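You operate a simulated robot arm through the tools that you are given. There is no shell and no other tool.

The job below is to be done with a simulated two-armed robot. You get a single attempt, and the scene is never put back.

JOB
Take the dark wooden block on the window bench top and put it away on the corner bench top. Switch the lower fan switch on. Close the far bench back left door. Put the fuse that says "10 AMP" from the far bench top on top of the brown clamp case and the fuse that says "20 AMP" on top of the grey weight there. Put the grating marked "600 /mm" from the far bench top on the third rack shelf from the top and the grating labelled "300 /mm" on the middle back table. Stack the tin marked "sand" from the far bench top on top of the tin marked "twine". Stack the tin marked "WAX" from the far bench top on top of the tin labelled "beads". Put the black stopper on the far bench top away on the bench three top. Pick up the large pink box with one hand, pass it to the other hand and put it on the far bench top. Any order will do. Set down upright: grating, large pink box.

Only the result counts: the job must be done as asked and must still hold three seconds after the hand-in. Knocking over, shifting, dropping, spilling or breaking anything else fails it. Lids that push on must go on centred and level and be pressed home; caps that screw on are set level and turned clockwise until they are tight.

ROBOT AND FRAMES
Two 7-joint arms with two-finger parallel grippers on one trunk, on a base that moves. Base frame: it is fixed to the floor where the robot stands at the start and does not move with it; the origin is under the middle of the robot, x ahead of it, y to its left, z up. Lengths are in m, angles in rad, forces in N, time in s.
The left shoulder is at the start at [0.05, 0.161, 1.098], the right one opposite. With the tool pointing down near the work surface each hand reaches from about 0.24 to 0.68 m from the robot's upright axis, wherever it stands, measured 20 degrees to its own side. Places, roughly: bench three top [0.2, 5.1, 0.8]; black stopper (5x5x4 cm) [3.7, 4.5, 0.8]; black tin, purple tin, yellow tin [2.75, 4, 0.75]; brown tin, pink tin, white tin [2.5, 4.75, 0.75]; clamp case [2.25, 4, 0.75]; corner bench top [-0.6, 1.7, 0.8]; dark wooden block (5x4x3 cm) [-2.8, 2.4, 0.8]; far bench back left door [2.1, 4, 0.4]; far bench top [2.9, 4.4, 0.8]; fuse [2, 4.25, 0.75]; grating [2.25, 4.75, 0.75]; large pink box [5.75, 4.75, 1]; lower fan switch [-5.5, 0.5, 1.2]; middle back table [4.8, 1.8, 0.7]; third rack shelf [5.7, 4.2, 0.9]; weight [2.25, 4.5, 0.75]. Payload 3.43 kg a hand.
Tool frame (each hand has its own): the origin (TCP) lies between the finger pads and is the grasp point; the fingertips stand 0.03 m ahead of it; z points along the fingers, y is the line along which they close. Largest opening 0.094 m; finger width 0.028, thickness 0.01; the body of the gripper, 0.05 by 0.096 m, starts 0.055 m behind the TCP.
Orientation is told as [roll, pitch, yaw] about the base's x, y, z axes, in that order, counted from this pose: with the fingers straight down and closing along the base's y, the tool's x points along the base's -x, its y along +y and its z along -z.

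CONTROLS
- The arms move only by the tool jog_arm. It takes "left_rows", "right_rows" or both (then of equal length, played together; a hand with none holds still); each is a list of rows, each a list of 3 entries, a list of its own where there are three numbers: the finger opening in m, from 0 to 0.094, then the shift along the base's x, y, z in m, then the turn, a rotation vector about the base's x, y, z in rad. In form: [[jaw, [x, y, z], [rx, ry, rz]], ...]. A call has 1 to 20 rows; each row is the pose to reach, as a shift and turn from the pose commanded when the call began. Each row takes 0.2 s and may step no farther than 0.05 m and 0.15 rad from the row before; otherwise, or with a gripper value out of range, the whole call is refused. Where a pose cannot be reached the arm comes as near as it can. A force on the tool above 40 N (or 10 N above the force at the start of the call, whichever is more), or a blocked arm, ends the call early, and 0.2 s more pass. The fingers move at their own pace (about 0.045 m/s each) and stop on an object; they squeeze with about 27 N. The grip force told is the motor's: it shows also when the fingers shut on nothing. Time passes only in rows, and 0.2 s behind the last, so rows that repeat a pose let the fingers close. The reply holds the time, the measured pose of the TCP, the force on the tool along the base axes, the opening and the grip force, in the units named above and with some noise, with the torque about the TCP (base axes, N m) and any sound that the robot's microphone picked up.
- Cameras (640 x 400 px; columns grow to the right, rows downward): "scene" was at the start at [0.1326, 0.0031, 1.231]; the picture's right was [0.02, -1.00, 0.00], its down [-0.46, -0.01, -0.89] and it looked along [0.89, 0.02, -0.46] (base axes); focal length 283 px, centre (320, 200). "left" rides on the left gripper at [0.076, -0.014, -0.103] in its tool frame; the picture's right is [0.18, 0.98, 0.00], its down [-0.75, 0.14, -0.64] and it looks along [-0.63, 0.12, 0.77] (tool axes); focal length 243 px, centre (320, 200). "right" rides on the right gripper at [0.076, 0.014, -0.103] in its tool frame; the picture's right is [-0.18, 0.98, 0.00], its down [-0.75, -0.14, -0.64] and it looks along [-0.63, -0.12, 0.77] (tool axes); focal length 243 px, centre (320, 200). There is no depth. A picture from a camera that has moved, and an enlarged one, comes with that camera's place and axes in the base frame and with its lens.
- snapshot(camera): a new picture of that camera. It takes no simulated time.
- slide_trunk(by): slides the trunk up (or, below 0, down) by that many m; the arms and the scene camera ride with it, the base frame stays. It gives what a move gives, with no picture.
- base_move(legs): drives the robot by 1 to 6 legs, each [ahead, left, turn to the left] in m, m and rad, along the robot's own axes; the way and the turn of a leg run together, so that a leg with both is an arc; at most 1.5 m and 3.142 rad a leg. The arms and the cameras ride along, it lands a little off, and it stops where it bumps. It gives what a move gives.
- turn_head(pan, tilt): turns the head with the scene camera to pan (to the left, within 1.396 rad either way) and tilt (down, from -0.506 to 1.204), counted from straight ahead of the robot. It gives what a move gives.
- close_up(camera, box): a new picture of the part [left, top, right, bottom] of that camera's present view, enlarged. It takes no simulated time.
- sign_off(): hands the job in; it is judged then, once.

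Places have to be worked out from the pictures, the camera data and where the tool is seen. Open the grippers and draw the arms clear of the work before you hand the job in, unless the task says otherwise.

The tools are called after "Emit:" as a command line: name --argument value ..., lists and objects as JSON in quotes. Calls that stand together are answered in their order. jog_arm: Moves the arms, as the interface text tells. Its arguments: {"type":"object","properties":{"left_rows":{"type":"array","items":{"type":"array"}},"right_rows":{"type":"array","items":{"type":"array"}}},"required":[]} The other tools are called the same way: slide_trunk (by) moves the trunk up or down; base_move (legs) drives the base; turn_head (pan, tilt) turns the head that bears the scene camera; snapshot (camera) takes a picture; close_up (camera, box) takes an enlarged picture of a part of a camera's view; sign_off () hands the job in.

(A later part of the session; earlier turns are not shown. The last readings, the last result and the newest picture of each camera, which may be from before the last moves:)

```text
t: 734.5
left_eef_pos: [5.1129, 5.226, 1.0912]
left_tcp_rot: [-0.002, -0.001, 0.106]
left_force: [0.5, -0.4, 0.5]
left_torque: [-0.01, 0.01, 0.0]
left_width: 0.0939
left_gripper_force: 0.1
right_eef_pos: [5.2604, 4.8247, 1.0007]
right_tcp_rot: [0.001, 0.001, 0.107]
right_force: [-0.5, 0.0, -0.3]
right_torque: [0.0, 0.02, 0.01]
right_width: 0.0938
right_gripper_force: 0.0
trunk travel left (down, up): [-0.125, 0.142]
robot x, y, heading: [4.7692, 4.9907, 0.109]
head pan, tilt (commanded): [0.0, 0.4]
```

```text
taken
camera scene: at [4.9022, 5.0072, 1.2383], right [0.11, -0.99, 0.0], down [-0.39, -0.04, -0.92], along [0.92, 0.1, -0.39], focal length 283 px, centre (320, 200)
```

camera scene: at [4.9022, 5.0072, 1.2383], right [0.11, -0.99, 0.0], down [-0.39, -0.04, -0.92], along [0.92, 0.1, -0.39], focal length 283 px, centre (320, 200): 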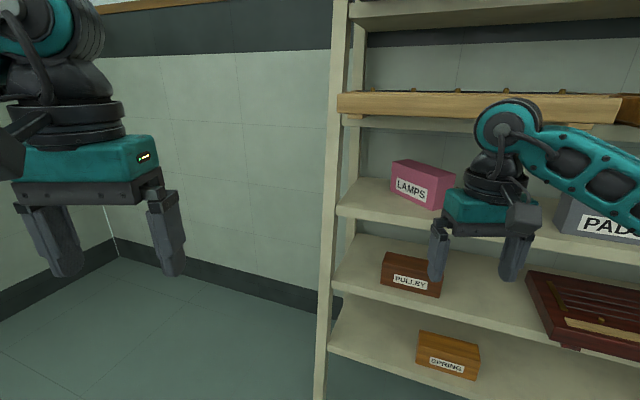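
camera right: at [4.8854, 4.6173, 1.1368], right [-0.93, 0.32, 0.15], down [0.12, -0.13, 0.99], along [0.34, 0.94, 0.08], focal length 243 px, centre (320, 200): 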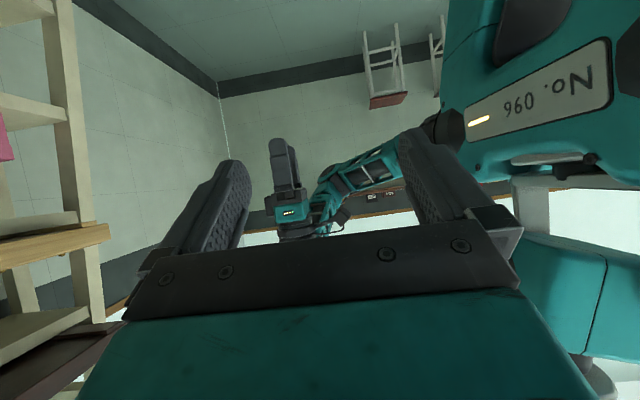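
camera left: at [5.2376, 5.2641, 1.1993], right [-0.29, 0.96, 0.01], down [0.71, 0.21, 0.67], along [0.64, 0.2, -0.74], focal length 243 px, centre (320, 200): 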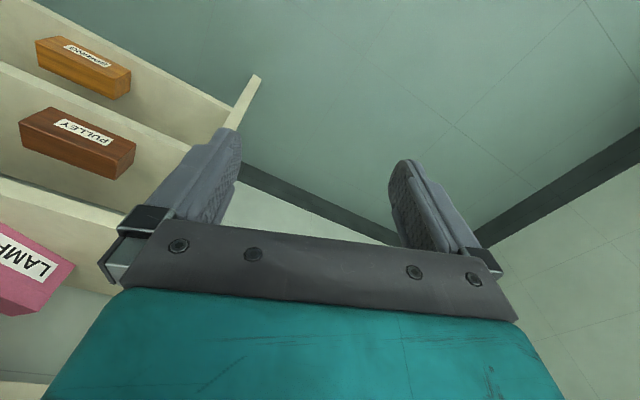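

Both arms are in normal posture. I yaw the right hand +0.487 (along the box's length), then pitch it 0.96 rad forward.

Emit:
jog_arm --right_rows '[[0.094, [0, 0, 0], [0, 0, 0.122]], [0.094, [0, 0, 0], [0, 0, 0.244]], [0.094, [0, 0, 0], [0, 0, 0.366]], [0.094, [0, 0, 0], [0, 0, 0.4865]]]'

Emit:
jog_arm --right_rows '[[0.094, [0, 0, -0.007], [0.0768, -0.1136, 0]], [0.094, [0, 0, -0.014], [0.1535, -0.2273, 0]], [0.094, [0, 0, -0.021], [0.2303, -0.3409, 0]], [0.094, [0, 0, -0.029], [0.3071, -0.4546, 0]], [0.094, [0, 0, -0.036], [0.3839, -0.5682, 0]], [0.094, [0, 0, -0.043], [0.4606, -0.6819, 0]], [0.094, [0, 0, -0.05], [0.5374, -0.7955, 0]], [0.094, [0, 0, -0.05], [0.5374, -0.7955, 0]]]'

Emit:
snapshot --camera "scene"

Emit:
snapshot --camera "right"

```text
t: 735.5
left_eef_pos: [5.1123, 5.2281, 1.0915]
left_tcp_rot: [-0.002, 0.0, 0.108]
left_force: [0.3, -0.3, -0.2]
left_torque: [-0.02, -0.03, 0.03]
left_width: 0.0943
left_gripper_force: 0.1
right_eef_pos: [5.2623, 4.8247, 1.0001]
right_tcp_rot: [0.0, 0.0, 0.596]
right_force: [-0.7, -0.4, 0.8]
right_torque: [0.03, -0.03, 0.02]
right_width: 0.0938
right_gripper_force: 0.0
trunk travel left (down, up): [-0.125, 0.142]
robot x, y, heading: [4.7725, 4.9898, 0.106]
head pan, tilt (commanded): [0.0, 0.4]
```

```text
t: 737.4
left_eef_pos: [5.1124, 5.2269, 1.0907]
left_tcp_rot: [-0.002, -0.001, 0.108]
left_force: [0.5, -0.1, 0.3]
left_torque: [-0.04, -0.03, 0.0]
left_width: 0.0941
left_gripper_force: 0.1
right_eef_pos: [5.261, 4.8241, 0.9501]
right_tcp_rot: [-0.002, -0.961, 0.596]
right_force: [0.2, -0.3, 0.3]
right_torque: [0.0, 0.04, 0.02]
right_width: 0.0939
right_gripper_force: 0.1
trunk travel left (down, up): [-0.125, 0.142]
robot x, y, heading: [4.7702, 4.9935, 0.109]
head pan, tilt (commanded): [0.0, 0.4]
```

```text
taken
camera scene: at [4.9022, 5.0072, 1.2383], right [0.11, -0.99, 0.0], down [-0.39, -0.04, -0.92], along [0.92, 0.1, -0.39], focal length 283 px, centre (320, 200)
```

scene: 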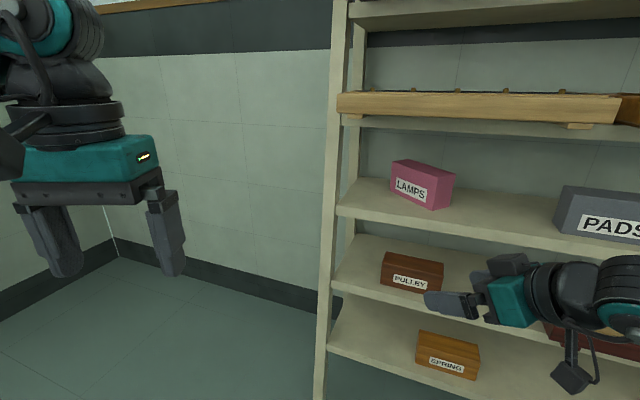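

```text
taken
camera right: at [5.1471, 4.7647, 0.9472], right [-0.46, 0.87, 0.15], down [0.0, -0.17, 0.99], along [0.89, 0.46, 0.08], focal length 243 px, centre (320, 200)
```

right: 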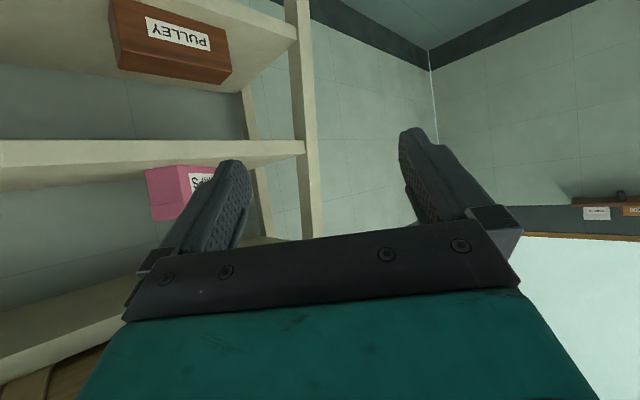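

The pose is good. I draw the left hand back a little, then drive the base so the right fingertips come ~6 cm short of the box's near end.

Emit:
jog_arm --left_rows '[[0.094, [-0.0325, 0.0216, 0], [0, 0, 0]], [0.094, [-0.0651, 0.0432, 0], [0, 0, 0]]]'

Emit:
base_move --legs '[[0.15, -0.2, 0], [0.24, 0, 0]]'

Emit:
snapshot --camera "scene"

Emit:
snapshot --camera "right"

```text
t: 738.0
left_eef_pos: [5.0471, 5.2711, 1.0904]
left_tcp_rot: [-0.002, 0.0, 0.108]
left_force: [0.1, 0.5, 0.6]
left_torque: [0.02, 0.02, 0.03]
left_width: 0.0939
left_gripper_force: 0.1
right_eef_pos: [5.2615, 4.8244, 0.951]
right_tcp_rot: [0.0, -0.96, 0.596]
right_force: [0.6, -0.1, -0.7]
right_torque: [-0.01, -0.02, 0.01]
right_width: 0.094
right_gripper_force: 0.0
trunk travel left (down, up): [-0.125, 0.142]
robot x, y, heading: [4.7659, 4.9903, 0.103]
head pan, tilt (commanded): [0.0, 0.4]
```

```text
t: 741.7
left_eef_pos: [5.4567, 5.1116, 1.0901]
left_tcp_rot: [-0.001, -0.001, 0.11]
left_force: [1.0, 0.5, 0.8]
left_torque: [-0.03, 0.0, -0.02]
left_width: 0.0939
left_gripper_force: 0.1
right_eef_pos: [5.67, 4.6636, 0.9505]
right_tcp_rot: [0.002, -0.959, 0.593]
right_force: [-1.8, 0.1, 0.5]
right_torque: [-0.02, -0.02, -0.01]
right_width: 0.0941
right_gripper_force: 0.0
trunk travel left (down, up): [-0.125, 0.142]
robot x, y, heading: [5.175, 4.8342, 0.107]
head pan, tilt (commanded): [0.0, 0.4]
```

```text
taken
camera scene: at [5.3103, 4.8482, 1.2383], right [0.11, -0.99, 0.0], down [-0.39, -0.04, -0.92], along [0.92, 0.1, -0.39], focal length 283 px, centre (320, 200)
```

scene: 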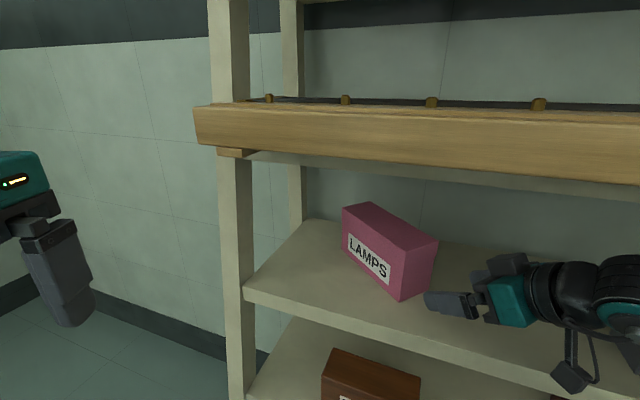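

```text
taken
camera right: at [5.555, 4.6056, 0.9472], right [-0.46, 0.87, 0.15], down [0.0, -0.17, 0.99], along [0.89, 0.46, 0.08], focal length 243 px, centre (320, 200)
```

right: 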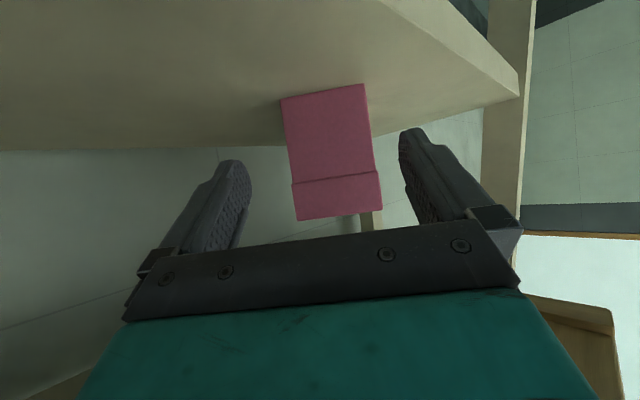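

The right camera shows the box's end face centred between the open fingers. I move in 7 cm first and check.

Emit:
jog_arm --right_rows '[[0.094, [0.0159, 0.0134, -0.008], [0, 0, 0]], [0.094, [0.0341, 0.0264, -0.014], [0, 0, 0]], [0.094, [0.0524, 0.0395, -0.0205], [0, 0, 0]], [0.094, [0.0546, 0.0442, -0.0205], [0, 0, 0]]]'

Emit:
snapshot --camera "right"

Emit:
snapshot --camera "scene"

```text
t: 742.7
left_eef_pos: [5.4558, 5.1109, 1.0901]
left_tcp_rot: [-0.001, 0.001, 0.108]
left_force: [0.1, -0.4, -1.0]
left_torque: [0.0, -0.01, -0.04]
left_width: 0.0941
left_gripper_force: 0.1
right_eef_pos: [5.7253, 4.7095, 0.9298]
right_tcp_rot: [-0.003, -0.959, 0.596]
right_force: [-0.6, 0.3, 0.0]
right_torque: [0.02, 0.01, 0.01]
right_width: 0.0939
right_gripper_force: 0.1
trunk travel left (down, up): [-0.125, 0.142]
robot x, y, heading: [5.1777, 4.8308, 0.106]
head pan, tilt (commanded): [0.0, 0.4]
```

```text
taken
camera right: at [5.6102, 4.6497, 0.9266], right [-0.46, 0.87, 0.15], down [0.0, -0.17, 0.99], along [0.89, 0.46, 0.08], focal length 243 px, centre (320, 200)
```

right: 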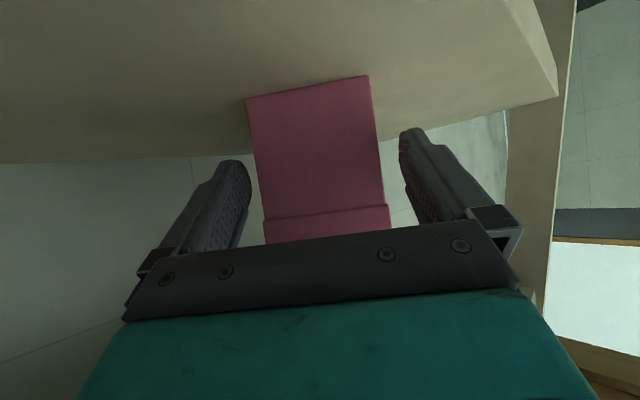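

```text
taken
camera scene: at [5.3099, 4.8481, 1.2383], right [0.11, -0.99, 0.0], down [-0.39, -0.04, -0.92], along [0.92, 0.1, -0.39], focal length 283 px, centre (320, 200)
```

scene: 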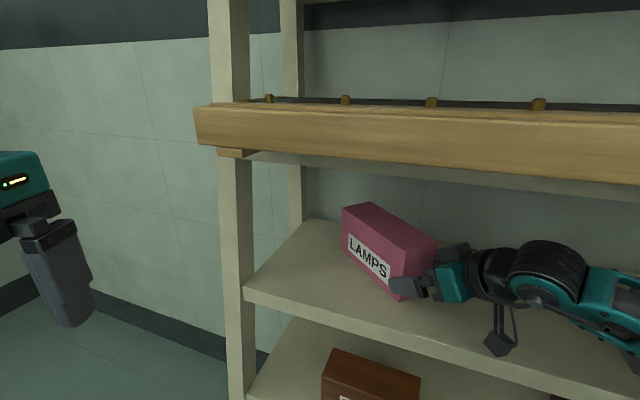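

Tips are just past the box's end, centred within 3 mm and aligned within 1°. I advance the last 5.5 cm and close.

Emit:
jog_arm --right_rows '[[0.094, [0.0014, -0.0021, 0], [0, 0, 0]], [0.094, [0.0169, 0.0083, 0], [0, 0, 0]], [0.094, [0.0323, 0.0187, 0], [0, 0, 0]], [0.094, [0.0478, 0.0292, 0], [0, 0, 0]], [0.094, [0.0478, 0.0292, 0], [0, 0, 0]]]'

Emit:
snapshot --camera "right"

Emit:
close_up --camera "scene" --box '[320, 180, 560, 340]'

```text
t: 743.9
left_eef_pos: [5.456, 5.11, 1.0909]
left_tcp_rot: [-0.003, 0.001, 0.109]
left_force: [0.2, -0.3, 0.9]
left_torque: [0.0, -0.03, 0.04]
left_width: 0.0939
left_gripper_force: 0.1
right_eef_pos: [5.7722, 4.7395, 0.9283]
right_tcp_rot: [-0.001, -0.961, 0.593]
right_force: [-0.4, -0.3, -0.4]
right_torque: [-0.01, 0.0, 0.0]
right_width: 0.0941
right_gripper_force: 0.1
trunk travel left (down, up): [-0.125, 0.142]
robot x, y, heading: [5.1773, 4.8327, 0.106]
head pan, tilt (commanded): [0.0, 0.4]
```

```text
taken
camera right: at [5.6573, 4.6786, 0.9266], right [-0.46, 0.87, 0.15], down [0.0, -0.17, 0.99], along [0.89, 0.46, 0.08], focal length 243 px, centre (320, 200)
```

right: 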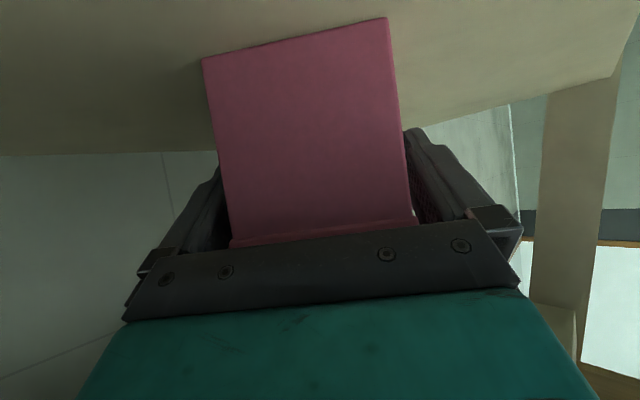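

```text
2.50 times, centred on (440, 260) of scene
camera zoom: at [5.3097, 4.848, 1.2384], right [0.11, -0.99, 0.0], down [-0.39, -0.04, -0.92], along [0.92, 0.1, -0.39], focal length 708 px, centre (20, 50)
```

zoom: 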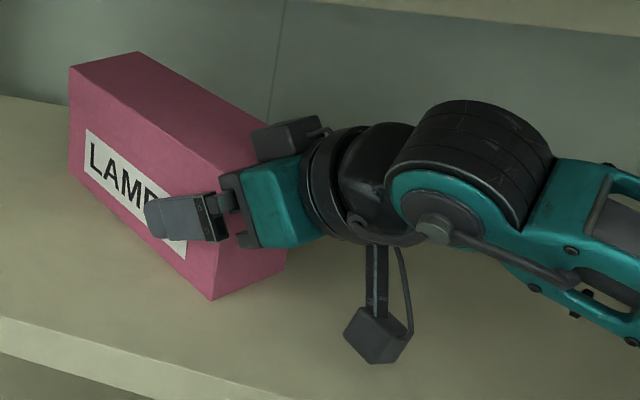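

The fingers straddle the box end without contact. I close the gripper.

Emit:
jog_arm --right_rows '[[0.06, [0, 0, 0], [0, 0, 0]], [0.03, [0, 0, 0], [0, 0, 0]], [0.03, [0, 0, 0], [0, 0, 0]], [0.03, [0, 0, 0], [0, 0, 0]]]'

Emit:
close_up --camera "scene" --box '[320, 180, 560, 340]'

```text
t: 744.9
left_eef_pos: [5.4563, 5.1129, 1.0886]
left_tcp_rot: [-0.001, -0.001, 0.107]
left_force: [0.8, 0.3, 0.2]
left_torque: [-0.03, -0.03, -0.02]
left_width: 0.0938
left_gripper_force: 0.0
right_eef_pos: [5.7716, 4.7387, 0.9289]
right_tcp_rot: [0.002, -0.961, 0.595]
right_force: [0.7, 0.0, 0.6]
right_torque: [0.06, 0.05, 0.12]
right_width: 0.0793
right_gripper_force: 26.7
trunk travel left (down, up): [-0.125, 0.142]
robot x, y, heading: [5.1757, 4.8314, 0.106]
head pan, tilt (commanded): [0.0, 0.4]
```

```text
2.50 times, centred on (440, 260) of scene
camera zoom: at [5.3099, 4.8481, 1.2383], right [0.11, -0.99, 0.0], down [-0.39, -0.04, -0.92], along [0.92, 0.1, -0.39], focal length 708 px, centre (20, 50)
```

zoom: 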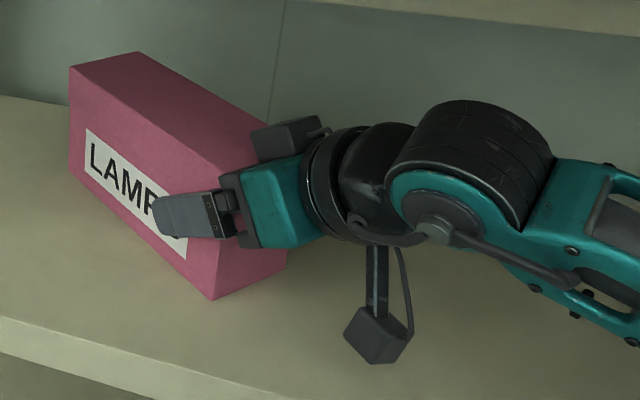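

Gripped (0.079). I lift 2 cm slowly and check the weight and droop.

Emit:
jog_arm --right_rows '[[0.03, [0, 0, 0.006], [0, 0, 0]], [0.03, [0, 0, 0.013], [0, 0, 0]], [0.03, [0, 0, 0.02], [0, 0, 0]], [0.03, [0, 0, 0.02], [0, 0, 0]]]'

Emit:
close_up --camera "scene" --box '[320, 180, 560, 340]'

```text
t: 745.9
left_eef_pos: [5.4559, 5.1113, 1.0898]
left_tcp_rot: [-0.002, 0.0, 0.107]
left_force: [-0.6, 0.6, -0.6]
left_torque: [0.01, 0.02, 0.0]
left_width: 0.0943
left_gripper_force: 0.1
right_eef_pos: [5.7711, 4.7392, 0.9485]
right_tcp_rot: [0.002, -0.958, 0.592]
right_force: [0.7, 0.2, -3.1]
right_torque: [-0.12, 0.15, 0.0]
right_width: 0.0791
right_gripper_force: 26.7
trunk travel left (down, up): [-0.125, 0.142]
robot x, y, heading: [5.1744, 4.8295, 0.11]
head pan, tilt (commanded): [0.0, 0.4]
```

```text
2.50 times, centred on (440, 260) of scene
camera zoom: at [5.3102, 4.8481, 1.2383], right [0.11, -0.99, 0.0], down [-0.39, -0.04, -0.92], along [0.92, 0.1, -0.39], focal length 708 px, centre (20, 50)
```

zoom: 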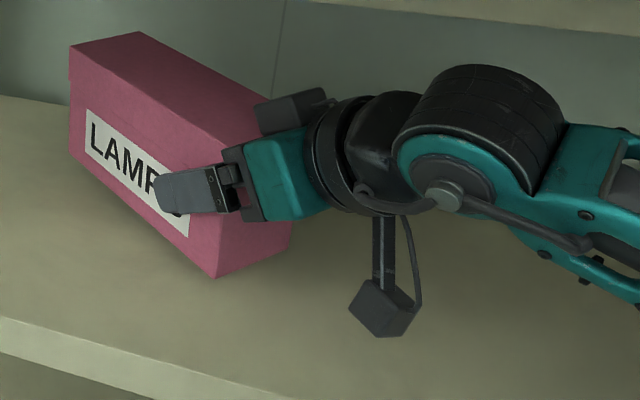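

The box is light (~3 N) and level. I back the base straight out of the rack.

Emit:
base_move --legs '[[-0.3, 0.12, 0], [-0.25, 0.1, 0]]'

Emit:
snapshot --camera "scene"

Emit:
snapshot --camera "right"

```text
t: 749.5
left_eef_pos: [4.8892, 5.27, 1.0894]
left_tcp_rot: [-0.001, 0.001, 0.108]
left_force: [-0.4, 0.4, 0.1]
left_torque: [0.0, -0.02, -0.01]
left_width: 0.094
left_gripper_force: 0.1
right_eef_pos: [5.2052, 4.8986, 0.9502]
right_tcp_rot: [-0.001, -0.959, 0.592]
right_force: [0.7, -1.4, -3.1]
right_torque: [-0.14, 0.19, 0.02]
right_width: 0.0791
right_gripper_force: 27.2
trunk travel left (down, up): [-0.125, 0.142]
robot x, y, heading: [4.6094, 4.9887, 0.105]
head pan, tilt (commanded): [0.0, 0.4]
```

```text
taken
camera scene: at [4.7435, 5.0078, 1.2384], right [0.11, -0.99, 0.0], down [-0.39, -0.04, -0.92], along [0.92, 0.1, -0.39], focal length 283 px, centre (320, 200)
```

scene: 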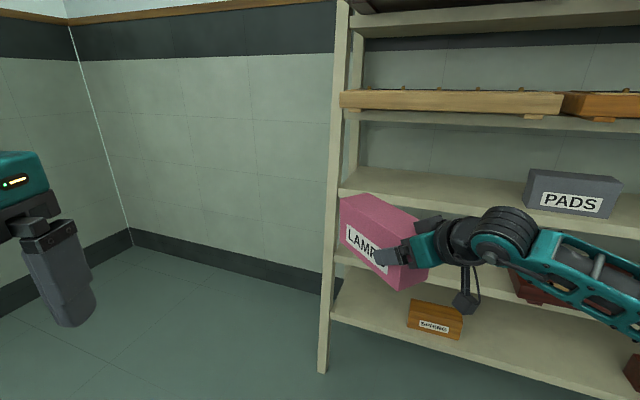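

```text
taken
camera right: at [5.0907, 4.8387, 0.947], right [-0.46, 0.87, 0.15], down [0.0, -0.17, 0.99], along [0.89, 0.46, 0.08], focal length 243 px, centre (320, 200)
```

right: 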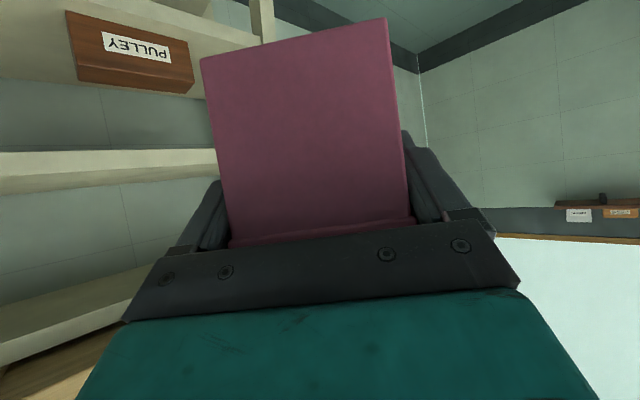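

The box is out. For the hand-over I bring it toward the centre: right hand to (ahead 0.47, left −0.03) at z≈1.0.

Emit:
jog_arm --right_rows '[[0.03, [-0.025, 0.0219, 0.01], [0, 0, 0]], [0.03, [-0.0501, 0.0438, 0.02], [0, 0, 0]], [0.03, [-0.0751, 0.0657, 0.03], [0, 0, 0]], [0.03, [-0.1002, 0.0876, 0.04], [0, 0, 0]], [0.03, [-0.1252, 0.1095, 0.05], [0, 0, 0]], [0.03, [-0.1252, 0.1095, 0.05], [0, 0, 0]]]'

Emit:
turn_head --pan 0.1 --tilt 0.5

Emit:
snapshot --camera "scene"

```text
t: 751.0
left_eef_pos: [4.8899, 5.271, 1.0911]
left_tcp_rot: [-0.002, -0.001, 0.107]
left_force: [0.3, -0.5, -0.5]
left_torque: [0.0, 0.01, 0.02]
left_width: 0.0941
left_gripper_force: 0.0
right_eef_pos: [5.0813, 5.0074, 1.0007]
right_tcp_rot: [0.002, -0.959, 0.593]
right_force: [0.2, -0.1, -3.1]
right_torque: [-0.12, 0.18, 0.02]
right_width: 0.0792
right_gripper_force: 27.1
trunk travel left (down, up): [-0.125, 0.142]
robot x, y, heading: [4.6088, 4.9935, 0.11]
head pan, tilt (commanded): [0.0, 0.4]
```

```text
t: 751.6
left_eef_pos: [4.8902, 5.271, 1.0897]
left_tcp_rot: [-0.003, 0.001, 0.108]
left_force: [0.8, 0.7, 0.6]
left_torque: [0.02, 0.01, -0.01]
left_width: 0.0938
left_gripper_force: 0.0
right_eef_pos: [5.0811, 5.0074, 1.0015]
right_tcp_rot: [0.002, -0.959, 0.594]
right_force: [0.3, -0.1, -2.5]
right_torque: [-0.11, 0.15, 0.0]
right_width: 0.0792
right_gripper_force: 27.2
trunk travel left (down, up): [-0.125, 0.142]
robot x, y, heading: [4.6079, 4.9918, 0.108]
head pan, tilt (commanded): [0.099, 0.499]
```

```text
taken
camera scene: at [4.7407, 5.0165, 1.2292], right [0.2, -0.98, 0.0], down [-0.47, -0.1, -0.88], along [0.86, 0.18, -0.48], focal length 283 px, centre (320, 200)
```

scene: 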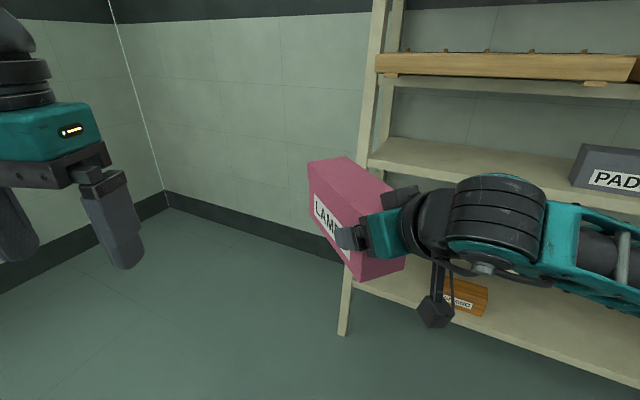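

Box geometry is clear. I bring the left hand up and over, with matching yaw, to above the box's far half (5.176, 5.072) at z≈1.23.

Emit:
jog_arm --left_rows '[[0.094, [0.015, 0, 0.04], [0, 0, 0]], [0.094, [0.03, 0, 0.08], [0, 0, 0]], [0.094, [0.05, -0.01, 0.12], [0, 0, 0]], [0.094, [0.08, -0.02, 0.14], [0, 0, 0.07]], [0.094, [0.1144, -0.0499, 0.14], [0, 0, 0.14]], [0.094, [0.1487, -0.0797, 0.14], [0, 0, 0.21]], [0.094, [0.1831, -0.1096, 0.14], [0, 0, 0.28]], [0.094, [0.2175, -0.1394, 0.14], [0, 0, 0.35]], [0.094, [0.2518, -0.1694, 0.14], [0, 0, 0.42]], [0.094, [0.2862, -0.1993, 0.14], [0, 0, 0.486]], [0.094, [0.2862, -0.1993, 0.14], [0, 0, 0.486]]]'

Emit:
snapshot --camera "left"

Emit:
snapshot --camera "scene"

```text
t: 754.0
left_eef_pos: [5.1316, 5.0887, 1.2163]
left_tcp_rot: [-0.001, -0.002, 0.594]
left_force: [0.4, 0.9, -0.7]
left_torque: [-0.01, 0.0, 0.05]
left_width: 0.0938
left_gripper_force: 0.1
left hand out of reach, approached as far as the arm can: row 9, 10, 11
right_eef_pos: [5.0806, 5.0084, 1.0011]
right_tcp_rot: [-0.001, -0.961, 0.593]
right_force: [0.5, 0.6, -2.8]
right_torque: [-0.12, 0.17, 0.01]
right_width: 0.0792
right_gripper_force: 27.4
trunk travel left (down, up): [-0.125, 0.142]
robot x, y, heading: [4.6115, 4.9894, 0.107]
head pan, tilt (commanded): [0.099, 0.499]
```

```text
taken
camera left: at [5.0755, 5.0366, 1.3192], right [-0.7, 0.71, 0.0], down [0.54, 0.54, 0.64], along [0.46, 0.45, -0.77], focal length 243 px, centre (320, 200)
```

left: 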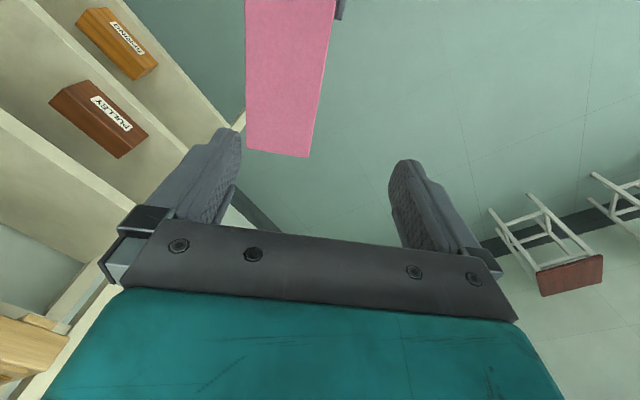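

```text
taken
camera scene: at [4.7402, 5.0163, 1.2293], right [0.21, -0.98, 0.0], down [-0.47, -0.1, -0.88], along [0.86, 0.18, -0.48], focal length 283 px, centre (320, 200)
```

scene: 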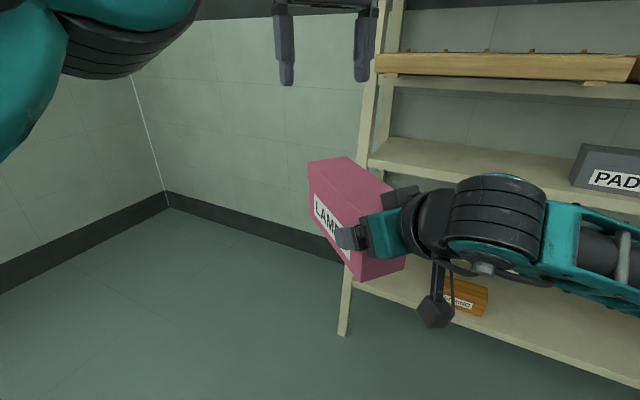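

The left hand is slightly short at that height; I lower it to z≈1.15 (still above the box) and then shift onto the box's axis.

Emit:
jog_arm --left_rows '[[0.094, [0, 0, -0.03], [0, 0, 0]], [0.094, [0, 0, -0.065], [0, 0, 0]], [0.094, [0.0235, -0.0066, -0.065], [0, 0, 0]], [0.094, [0.0469, -0.0132, -0.065], [0, 0, 0]], [0.094, [0.0469, -0.0132, -0.065], [0, 0, 0]]]'

Emit:
snapshot --camera "left"

Emit:
snapshot --camera "scene"

```text
t: 755.2
left_eef_pos: [5.166, 5.0789, 1.1487]
left_tcp_rot: [0.001, -0.001, 0.594]
left_force: [0.0, 0.3, 0.4]
left_torque: [-0.02, 0.0, 0.04]
left_width: 0.0937
left_gripper_force: 0.0
left hand out of reach, approached as far as the arm can: row 4, 5
right_eef_pos: [5.0818, 5.0074, 0.9996]
right_tcp_rot: [0.001, -0.957, 0.594]
right_force: [-0.1, 0.2, -3.6]
right_torque: [-0.12, 0.18, 0.02]
right_width: 0.0794
right_gripper_force: 26.7
trunk travel left (down, up): [-0.125, 0.142]
robot x, y, heading: [4.6093, 4.9924, 0.107]
head pan, tilt (commanded): [0.099, 0.499]
```

```text
taken
camera left: at [5.1101, 5.0261, 1.2507], right [-0.7, 0.71, 0.0], down [0.55, 0.54, 0.64], along [0.46, 0.45, -0.77], focal length 243 px, centre (320, 200)
```

left: 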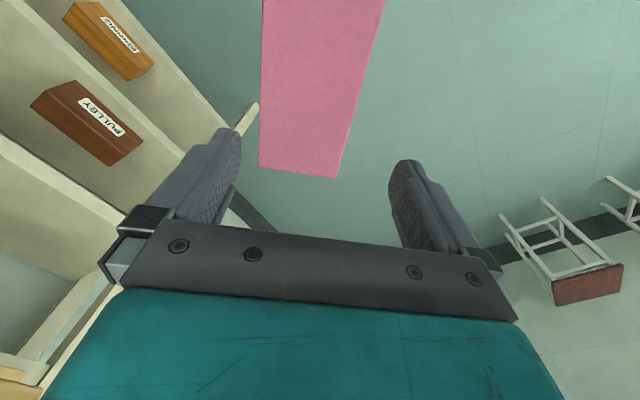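

```text
taken
camera scene: at [4.7408, 5.0164, 1.2291], right [0.21, -0.98, 0.0], down [-0.47, -0.1, -0.88], along [0.86, 0.18, -0.48], focal length 283 px, centre (320, 200)
```

scene: 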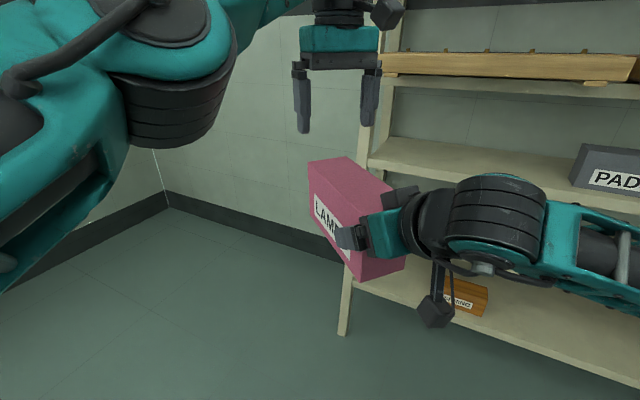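

I lower the box 4 cm and the left hand to z≈1.08, then centre it over the box.

Emit:
jog_arm --right_rows '[[0.03, [0, 0, -0.02], [0, 0, 0]], [0.03, [0, 0, -0.04], [0, 0, 0]], [0.03, [0, 0, -0.04], [0, 0, 0]], [0.03, [0, 0, -0.04], [0, 0, 0]], [0.03, [0, 0, -0.04], [0, 0, 0]]]' --left_rows '[[0.094, [0, 0, 0], [0, 0, 0]], [0.094, [0, 0, -0.035], [0, 0, 0]], [0.094, [0, 0, -0.068], [0, 0, 0]], [0.094, [0.0125, -0.0034, -0.068], [0, 0, 0]], [0.094, [0.0125, -0.0034, -0.068], [0, 0, 0]]]'

Emit:
snapshot --camera "left"

Emit:
snapshot --camera "scene"

```text
t: 756.4
left_eef_pos: [5.1782, 5.0769, 1.0818]
left_tcp_rot: [-0.001, 0.0, 0.594]
left_force: [-0.3, 0.5, 0.3]
left_torque: [0.01, 0.0, -0.01]
left_width: 0.0941
left_gripper_force: 0.1
right_eef_pos: [5.0809, 5.0078, 0.9607]
right_tcp_rot: [0.002, -0.956, 0.591]
right_force: [0.3, -0.2, -3.2]
right_torque: [-0.07, 0.13, 0.01]
right_width: 0.0792
right_gripper_force: 27.1
trunk travel left (down, up): [-0.125, 0.142]
robot x, y, heading: [4.6109, 4.991, 0.106]
head pan, tilt (commanded): [0.099, 0.499]
```

```text
taken
camera left: at [5.1226, 5.0225, 1.1835], right [-0.7, 0.71, 0.0], down [0.55, 0.54, 0.64], along [0.46, 0.45, -0.77], focal length 243 px, centre (320, 200)
```

left: 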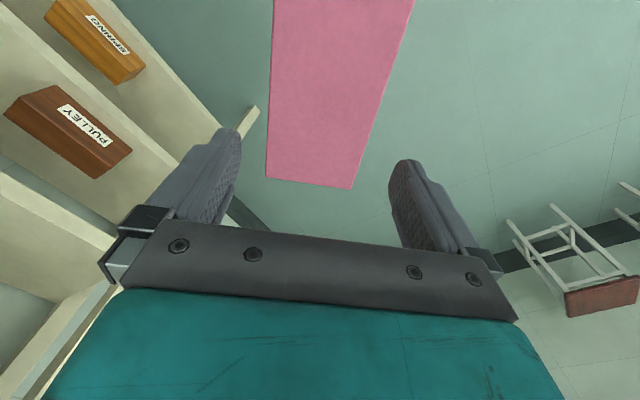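

```text
taken
camera scene: at [4.7406, 5.0167, 1.2292], right [0.21, -0.98, 0.0], down [-0.47, -0.1, -0.88], along [0.86, 0.18, -0.48], focal length 283 px, centre (320, 200)
```

scene: 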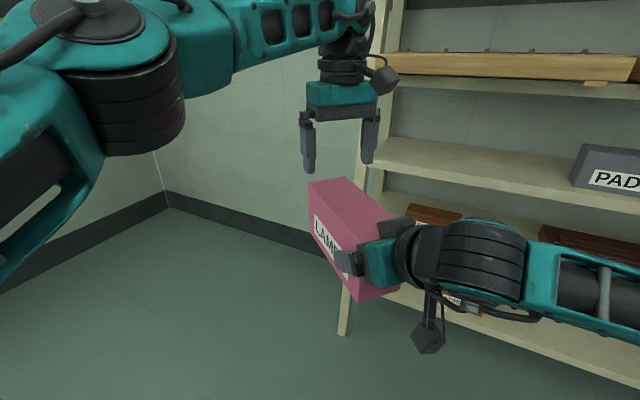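

The left hand is centred over the box. I descend to z≈0.973 around it.

Emit:
jog_arm --left_rows '[[0.094, [0, 0, -0.03], [0, 0, 0]], [0.094, [0, 0, -0.06], [0, 0, 0]], [0.094, [0, 0, -0.09], [0, 0, 0]], [0.094, [0, 0, -0.108], [0, 0, 0]], [0.094, [0, 0, -0.108], [0, 0, 0]]]'

Emit:
snapshot --camera "left"

Emit:
snapshot --camera "scene"

```text
t: 757.6
left_eef_pos: [5.1781, 5.0752, 0.9719]
left_tcp_rot: [-0.003, -0.001, 0.595]
left_force: [0.9, 0.4, 0.0]
left_torque: [0.01, 0.02, 0.01]
left_width: 0.0941
left_gripper_force: 0.1
right_eef_pos: [5.0803, 5.0083, 0.9602]
right_tcp_rot: [0.002, -0.96, 0.593]
right_force: [-0.1, -0.1, -3.7]
right_torque: [-0.15, 0.17, -0.03]
right_width: 0.079
right_gripper_force: 26.7
trunk travel left (down, up): [-0.125, 0.142]
robot x, y, heading: [4.6117, 4.9933, 0.103]
head pan, tilt (commanded): [0.099, 0.499]
```

```text
taken
camera left: at [5.1227, 5.0223, 1.0751], right [-0.7, 0.71, 0.0], down [0.55, 0.54, 0.64], along [0.46, 0.45, -0.77], focal length 243 px, centre (320, 200)
```

left: 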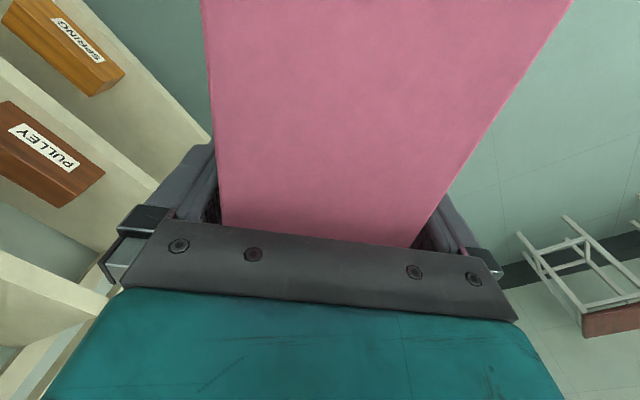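

```text
taken
camera scene: at [4.7407, 5.0165, 1.2292], right [0.21, -0.98, 0.0], down [-0.47, -0.1, -0.88], along [0.86, 0.18, -0.48], focal length 283 px, centre (320, 200)
```

scene: 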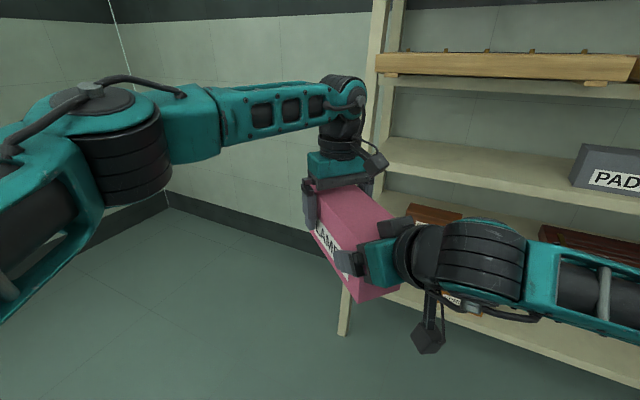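

The fingers straddle the box with no contact. I close the left hand.

Emit:
jog_arm --left_rows '[[0.06, [0, 0, 0], [0, 0, 0]], [0.03, [0, 0, 0], [0, 0, 0]], [0.03, [0, 0, 0], [0, 0, 0]], [0.03, [0, 0, 0], [0, 0, 0]]]'

```text
t: 758.6
left_eef_pos: [5.1772, 5.0758, 0.9727]
left_tcp_rot: [-0.002, 0.0, 0.596]
left_force: [1.0, -0.3, -0.6]
left_torque: [-0.01, 0.11, 0.01]
left_width: 0.0794
left_gripper_force: 27.2
right_eef_pos: [5.0802, 5.0089, 0.9603]
right_tcp_rot: [0.001, -0.958, 0.594]
right_force: [-1.3, 0.8, -2.9]
right_torque: [-0.08, -0.06, 0.25]
right_width: 0.0794
right_gripper_force: 27.2
trunk travel left (down, up): [-0.125, 0.142]
robot x, y, heading: [4.6117, 4.9921, 0.104]
head pan, tilt (commanded): [0.099, 0.499]
```

Both hands hold the box. Now the right hand opens and withdraws backwards along the box's axis.

Emit:
jog_arm --right_rows '[[0.085, [0, 0, 0], [0, 0, 0]], [0.094, [0, 0, 0], [0, 0, 0]], [0.094, [0, 0, 0], [0, 0, 0]], [0.094, [-0.0166, -0.0112, 0], [0, 0, 0]], [0.094, [-0.0331, -0.0224, 0], [0, 0, 0]]]'

Emit:
snapshot --camera "scene"

Emit:
snapshot --camera "right"

```text
t: 759.8
left_eef_pos: [5.179, 5.0749, 0.9727]
left_tcp_rot: [-0.003, -0.001, 0.594]
left_force: [-0.6, 0.4, 0.2]
left_torque: [0.08, -0.11, 0.01]
left_width: 0.0794
left_gripper_force: 27.4
right_eef_pos: [5.0475, 4.9844, 0.9603]
right_tcp_rot: [0.0, -0.959, 0.594]
right_force: [-0.3, -0.3, -0.5]
right_torque: [0.0, 0.0, -0.02]
right_width: 0.0941
right_gripper_force: 0.1
trunk travel left (down, up): [-0.125, 0.142]
robot x, y, heading: [4.6114, 4.9934, 0.108]
head pan, tilt (commanded): [0.099, 0.499]
```

```text
taken
camera scene: at [4.7406, 5.0164, 1.2292], right [0.21, -0.98, 0.0], down [-0.47, -0.1, -0.88], along [0.86, 0.18, -0.48], focal length 283 px, centre (320, 200)
```

scene: 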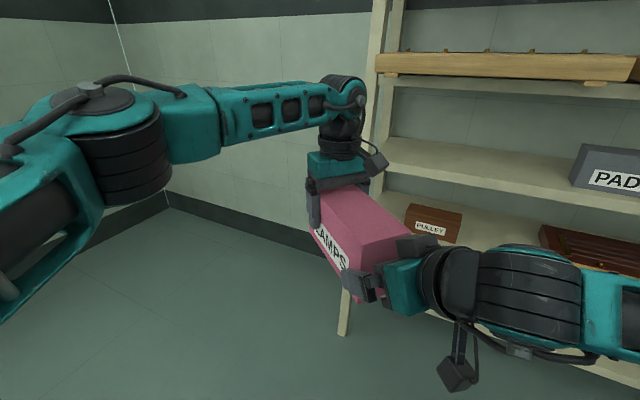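

```text
taken
camera right: at [4.9324, 4.9258, 0.9573], right [-0.46, 0.87, 0.15], down [0.0, -0.17, 0.99], along [0.89, 0.46, 0.08], focal length 243 px, centre (320, 200)
```

right: 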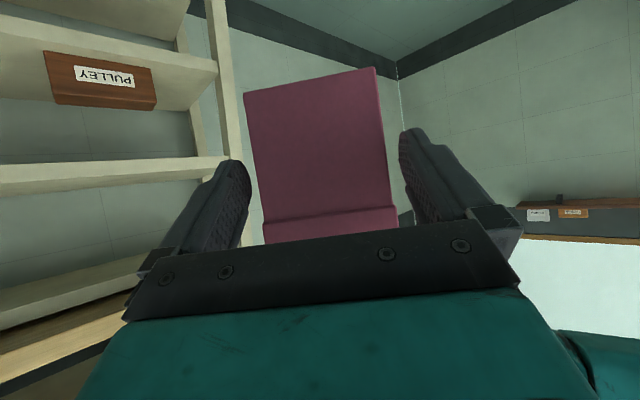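

The left hand holds the box. I lift it clear of the right fingers, then move the right hand away to the right.

Emit:
jog_arm --left_rows '[[0.03, [0, 0, 0.03], [0, 0, 0]], [0.03, [-0.005, 0.01, 0.06], [0, 0, 0]], [0.03, [-0.01, 0.02, 0.09], [0, 0, 0]], [0.03, [-0.02, 0.04, 0.1], [0, 0, 0]]]'

Emit:
jog_arm --right_rows '[[0.094, [0.0, -0.04, 0], [0, 0, 0]], [0.094, [0.005, -0.08, 0], [0, 0, 0]], [0.094, [0.01, -0.12, 0], [0, 0, 0]], [0.094, [0.02, -0.16, 0.01], [0, 0, 0]], [0.094, [0.04, -0.19, 0.02], [0, 0, 0]]]'

Emit:
snapshot --camera "scene"

```text
t: 760.8
left_eef_pos: [5.1578, 5.1172, 1.0731]
left_tcp_rot: [0.001, -0.001, 0.593]
left_force: [0.0, 0.3, -2.2]
left_torque: [0.08, -0.1, 0.0]
left_width: 0.0795
left_gripper_force: 27.2
right_eef_pos: [5.0473, 4.9859, 0.9607]
right_tcp_rot: [0.0, -0.957, 0.593]
right_force: [-0.1, 0.8, -0.7]
right_torque: [0.04, 0.0, 0.01]
right_width: 0.094
right_gripper_force: 0.0
trunk travel left (down, up): [-0.125, 0.142]
robot x, y, heading: [4.6107, 4.9926, 0.106]
head pan, tilt (commanded): [0.099, 0.499]
```

```text
t: 762.0
left_eef_pos: [5.1569, 5.1148, 1.0722]
left_tcp_rot: [-0.002, -0.001, 0.594]
left_force: [0.0, -0.7, -2.8]
left_torque: [0.1, -0.14, 0.01]
left_width: 0.0793
left_gripper_force: 27.1
right_eef_pos: [5.0872, 4.795, 0.9795]
right_tcp_rot: [0.002, -0.96, 0.594]
right_force: [0.3, -0.7, -1.1]
right_torque: [-0.02, 0.05, -0.01]
right_width: 0.0942
right_gripper_force: 0.1
trunk travel left (down, up): [-0.125, 0.142]
robot x, y, heading: [4.6076, 4.993, 0.105]
head pan, tilt (commanded): [0.099, 0.499]
```

```text
taken
camera scene: at [4.7407, 5.0164, 1.2291], right [0.21, -0.98, 0.0], down [-0.47, -0.1, -0.88], along [0.86, 0.18, -0.48], focal length 283 px, centre (320, 200)
```

scene: 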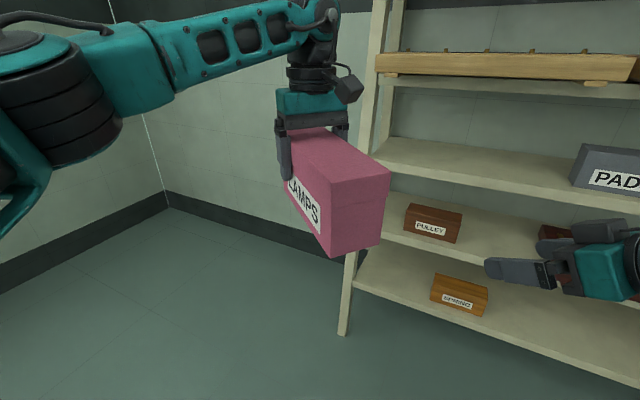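

Hand-over complete: the left hand carries the box. I level the right hand again (pitch back, then yaw back).

Emit:
jog_arm --right_rows '[[0.094, [0, 0, 0.01], [-0.0768, 0.1136, 0]], [0.094, [0, 0, 0.02], [-0.1535, 0.2273, 0]], [0.094, [0, 0, 0.03], [-0.2303, 0.3409, 0]], [0.094, [0, 0, 0.04], [-0.3071, 0.4546, 0]], [0.094, [0, 0, 0.05], [-0.3839, 0.5682, 0]], [0.094, [0, 0, 0.06], [-0.4606, 0.6819, 0]], [0.094, [0, 0, 0.07], [-0.5374, 0.7955, 0]]]'

Emit:
jog_arm --right_rows '[[0.094, [-0.02, 0.0, 0.01], [0, 0, -0.122]], [0.094, [-0.04, 0.0, 0.02], [0, 0, -0.244]], [0.094, [-0.06, 0.0, 0.03], [0, 0, -0.366]], [0.094, [-0.08, 0.0, 0.03], [0, 0, -0.488]]]'

Emit:
snapshot --camera "scene"

```text
t: 763.6
left_eef_pos: [5.1583, 5.1174, 1.0725]
left_tcp_rot: [-0.001, -0.001, 0.594]
left_force: [-0.4, -0.1, -3.2]
left_torque: [0.07, -0.15, 0.03]
left_width: 0.079
left_gripper_force: 26.7
right_eef_pos: [5.0865, 4.7971, 1.0486]
right_tcp_rot: [0.0, 0.002, 0.594]
right_force: [-0.1, -0.1, 0.2]
right_torque: [0.0, 0.02, 0.04]
right_width: 0.0944
right_gripper_force: 0.1
trunk travel left (down, up): [-0.125, 0.142]
robot x, y, heading: [4.6123, 4.9922, 0.11]
head pan, tilt (commanded): [0.099, 0.499]
```

```text
t: 764.6
left_eef_pos: [5.1596, 5.1152, 1.0721]
left_tcp_rot: [-0.003, 0.001, 0.594]
left_force: [-0.9, 0.1, -3.6]
left_torque: [0.08, -0.14, 0.02]
left_width: 0.0792
left_gripper_force: 27.2
right_eef_pos: [5.0068, 4.795, 1.0797]
right_tcp_rot: [0.002, 0.002, 0.103]
right_force: [0.0, 0.0, 0.0]
right_torque: [-0.03, 0.01, -0.01]
right_width: 0.094
right_gripper_force: 0.1
trunk travel left (down, up): [-0.125, 0.142]
robot x, y, heading: [4.6102, 4.9913, 0.103]
head pan, tilt (commanded): [0.099, 0.499]
```

```text
taken
camera scene: at [4.7405, 5.0165, 1.2292], right [0.21, -0.98, 0.0], down [-0.47, -0.1, -0.88], along [0.86, 0.18, -0.48], focal length 283 px, centre (320, 200)
```

scene: 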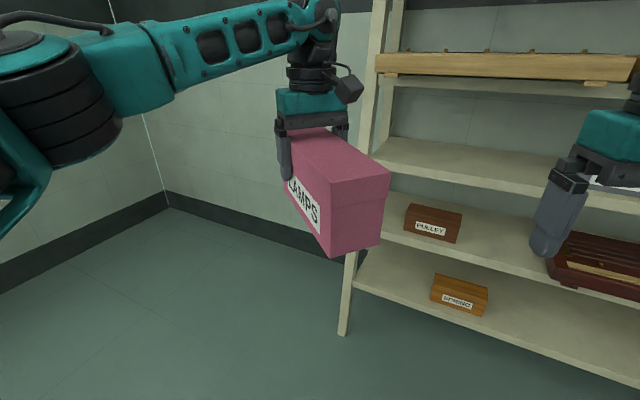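

Now to the far bench: I turn to face its back side, back off slightly, and go along to a free stretch.

Emit:
base_move --legs '[[0, 0, -1.949], [-0.15, 0, 0], [0, -1.3, 0]]'

Emit:
turn_head --pan 0.0 --tilt 0.5

Emit:
snapshot --camera "scene"

```text
t: 781.8
left_eef_pos: [3.3203, 4.9221, 1.0721]
left_tcp_rot: [-0.002, 0.0, -1.345]
left_force: [-0.2, 0.2, -3.4]
left_torque: [-0.2, -0.02, 0.0]
left_width: 0.0792
left_gripper_force: 26.8
right_eef_pos: [3.0759, 5.1788, 1.0807]
right_tcp_rot: [0.001, 0.001, -1.835]
right_force: [-0.6, -0.1, 0.1]
right_torque: [-0.02, 0.0, -0.04]
right_width: 0.0944
right_gripper_force: 0.0
trunk travel left (down, up): [-0.125, 0.142]
robot x, y, heading: [3.4044, 5.4764, -1.835]
head pan, tilt (commanded): [0.099, 0.499]
```

```text
t: 782.5
left_eef_pos: [3.3187, 4.9237, 1.0726]
left_tcp_rot: [-0.001, -0.002, -1.347]
left_force: [-0.5, 0.3, -2.7]
left_torque: [-0.14, -0.02, -0.01]
left_width: 0.0791
left_gripper_force: 26.7
right_eef_pos: [3.076, 5.18, 1.0793]
right_tcp_rot: [0.001, 0.001, -1.834]
right_force: [-0.5, 1.1, 0.5]
right_torque: [0.0, 0.01, 0.0]
right_width: 0.0942
right_gripper_force: 0.0
trunk travel left (down, up): [-0.125, 0.142]
robot x, y, heading: [3.4034, 5.4802, -1.83]
head pan, tilt (commanded): [0.0, 0.499]
```

```text
taken
camera scene: at [3.3701, 5.3527, 1.2291], right [-0.97, 0.26, 0.0], down [0.12, 0.46, -0.88], along [-0.23, -0.85, -0.48], focal length 283 px, centre (320, 200)
```

scene: 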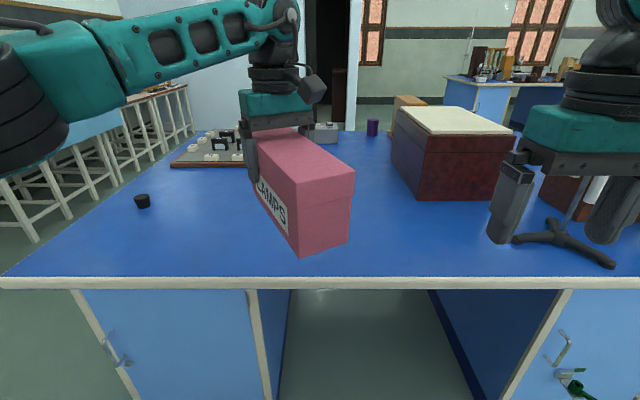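

The bench in front is free. I drive 0.24 m ahead and lower the box.

Emit:
base_move --legs '[[0.24, 0, 0]]'

Emit:
jog_arm --left_rows '[[0.03, [0, 0, -0.04], [0, 0, 0]], [0.03, [0, 0, -0.08], [0, 0, 0]], [0.03, [0, 0, -0.12], [0, 0, 0]], [0.03, [0, 0, -0.16], [0, 0, 0]], [0.03, [0, 0, -0.18], [0, 0, 0]], [0.03, [0, 0, -0.18], [0, 0, 0]]]'

Emit:
snapshot --camera "scene"

Emit:
snapshot --camera "right"

```text
t: 784.3
left_eef_pos: [3.257, 4.6918, 1.0714]
left_tcp_rot: [-0.003, 0.0, -1.347]
left_force: [0.0, -0.7, -3.1]
left_torque: [-0.11, -0.06, 0.0]
left_width: 0.0789
left_gripper_force: 27.6
right_eef_pos: [3.0143, 4.9483, 1.0798]
right_tcp_rot: [0.0, 0.002, -1.837]
right_force: [-0.7, -0.7, -0.1]
right_torque: [0.01, -0.01, 0.01]
right_width: 0.0939
right_gripper_force: 0.1
trunk travel left (down, up): [-0.125, 0.142]
robot x, y, heading: [3.3389, 5.2459, -1.833]
head pan, tilt (commanded): [0.0, 0.499]
```

```text
t: 785.7
left_eef_pos: [3.2569, 4.6925, 0.8931]
left_tcp_rot: [-0.001, -0.002, -1.347]
left_force: [0.0, 0.4, -3.2]
left_torque: [-0.15, 0.03, -0.04]
left_width: 0.0793
left_gripper_force: 26.7
right_eef_pos: [3.0128, 4.9489, 1.0796]
right_tcp_rot: [0.001, 0.001, -1.836]
right_force: [0.3, 0.7, 0.3]
right_torque: [0.0, -0.01, -0.01]
right_width: 0.0939
right_gripper_force: 0.0
trunk travel left (down, up): [-0.125, 0.142]
robot x, y, heading: [3.3421, 5.2482, -1.835]
head pan, tilt (commanded): [0.0, 0.499]
```

```text
taken
camera scene: at [3.3077, 5.122, 1.2292], right [-0.97, 0.26, 0.0], down [0.12, 0.46, -0.88], along [-0.23, -0.85, -0.48], focal length 283 px, centre (320, 200)
```

scene: 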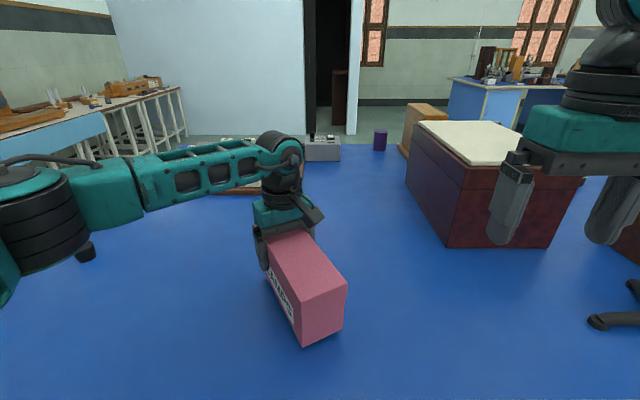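

```text
taken
camera right: at [3.0465, 5.0187, 1.183], right [0.9, -0.44, 0.0], down [-0.33, -0.69, 0.64], along [-0.28, -0.58, -0.77], focal length 243 px, centre (320, 200)
```

right: 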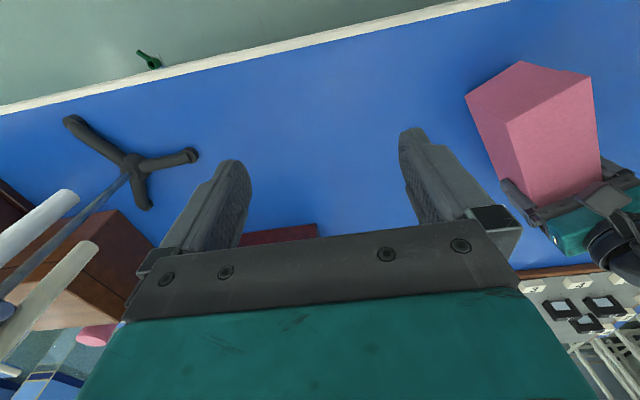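

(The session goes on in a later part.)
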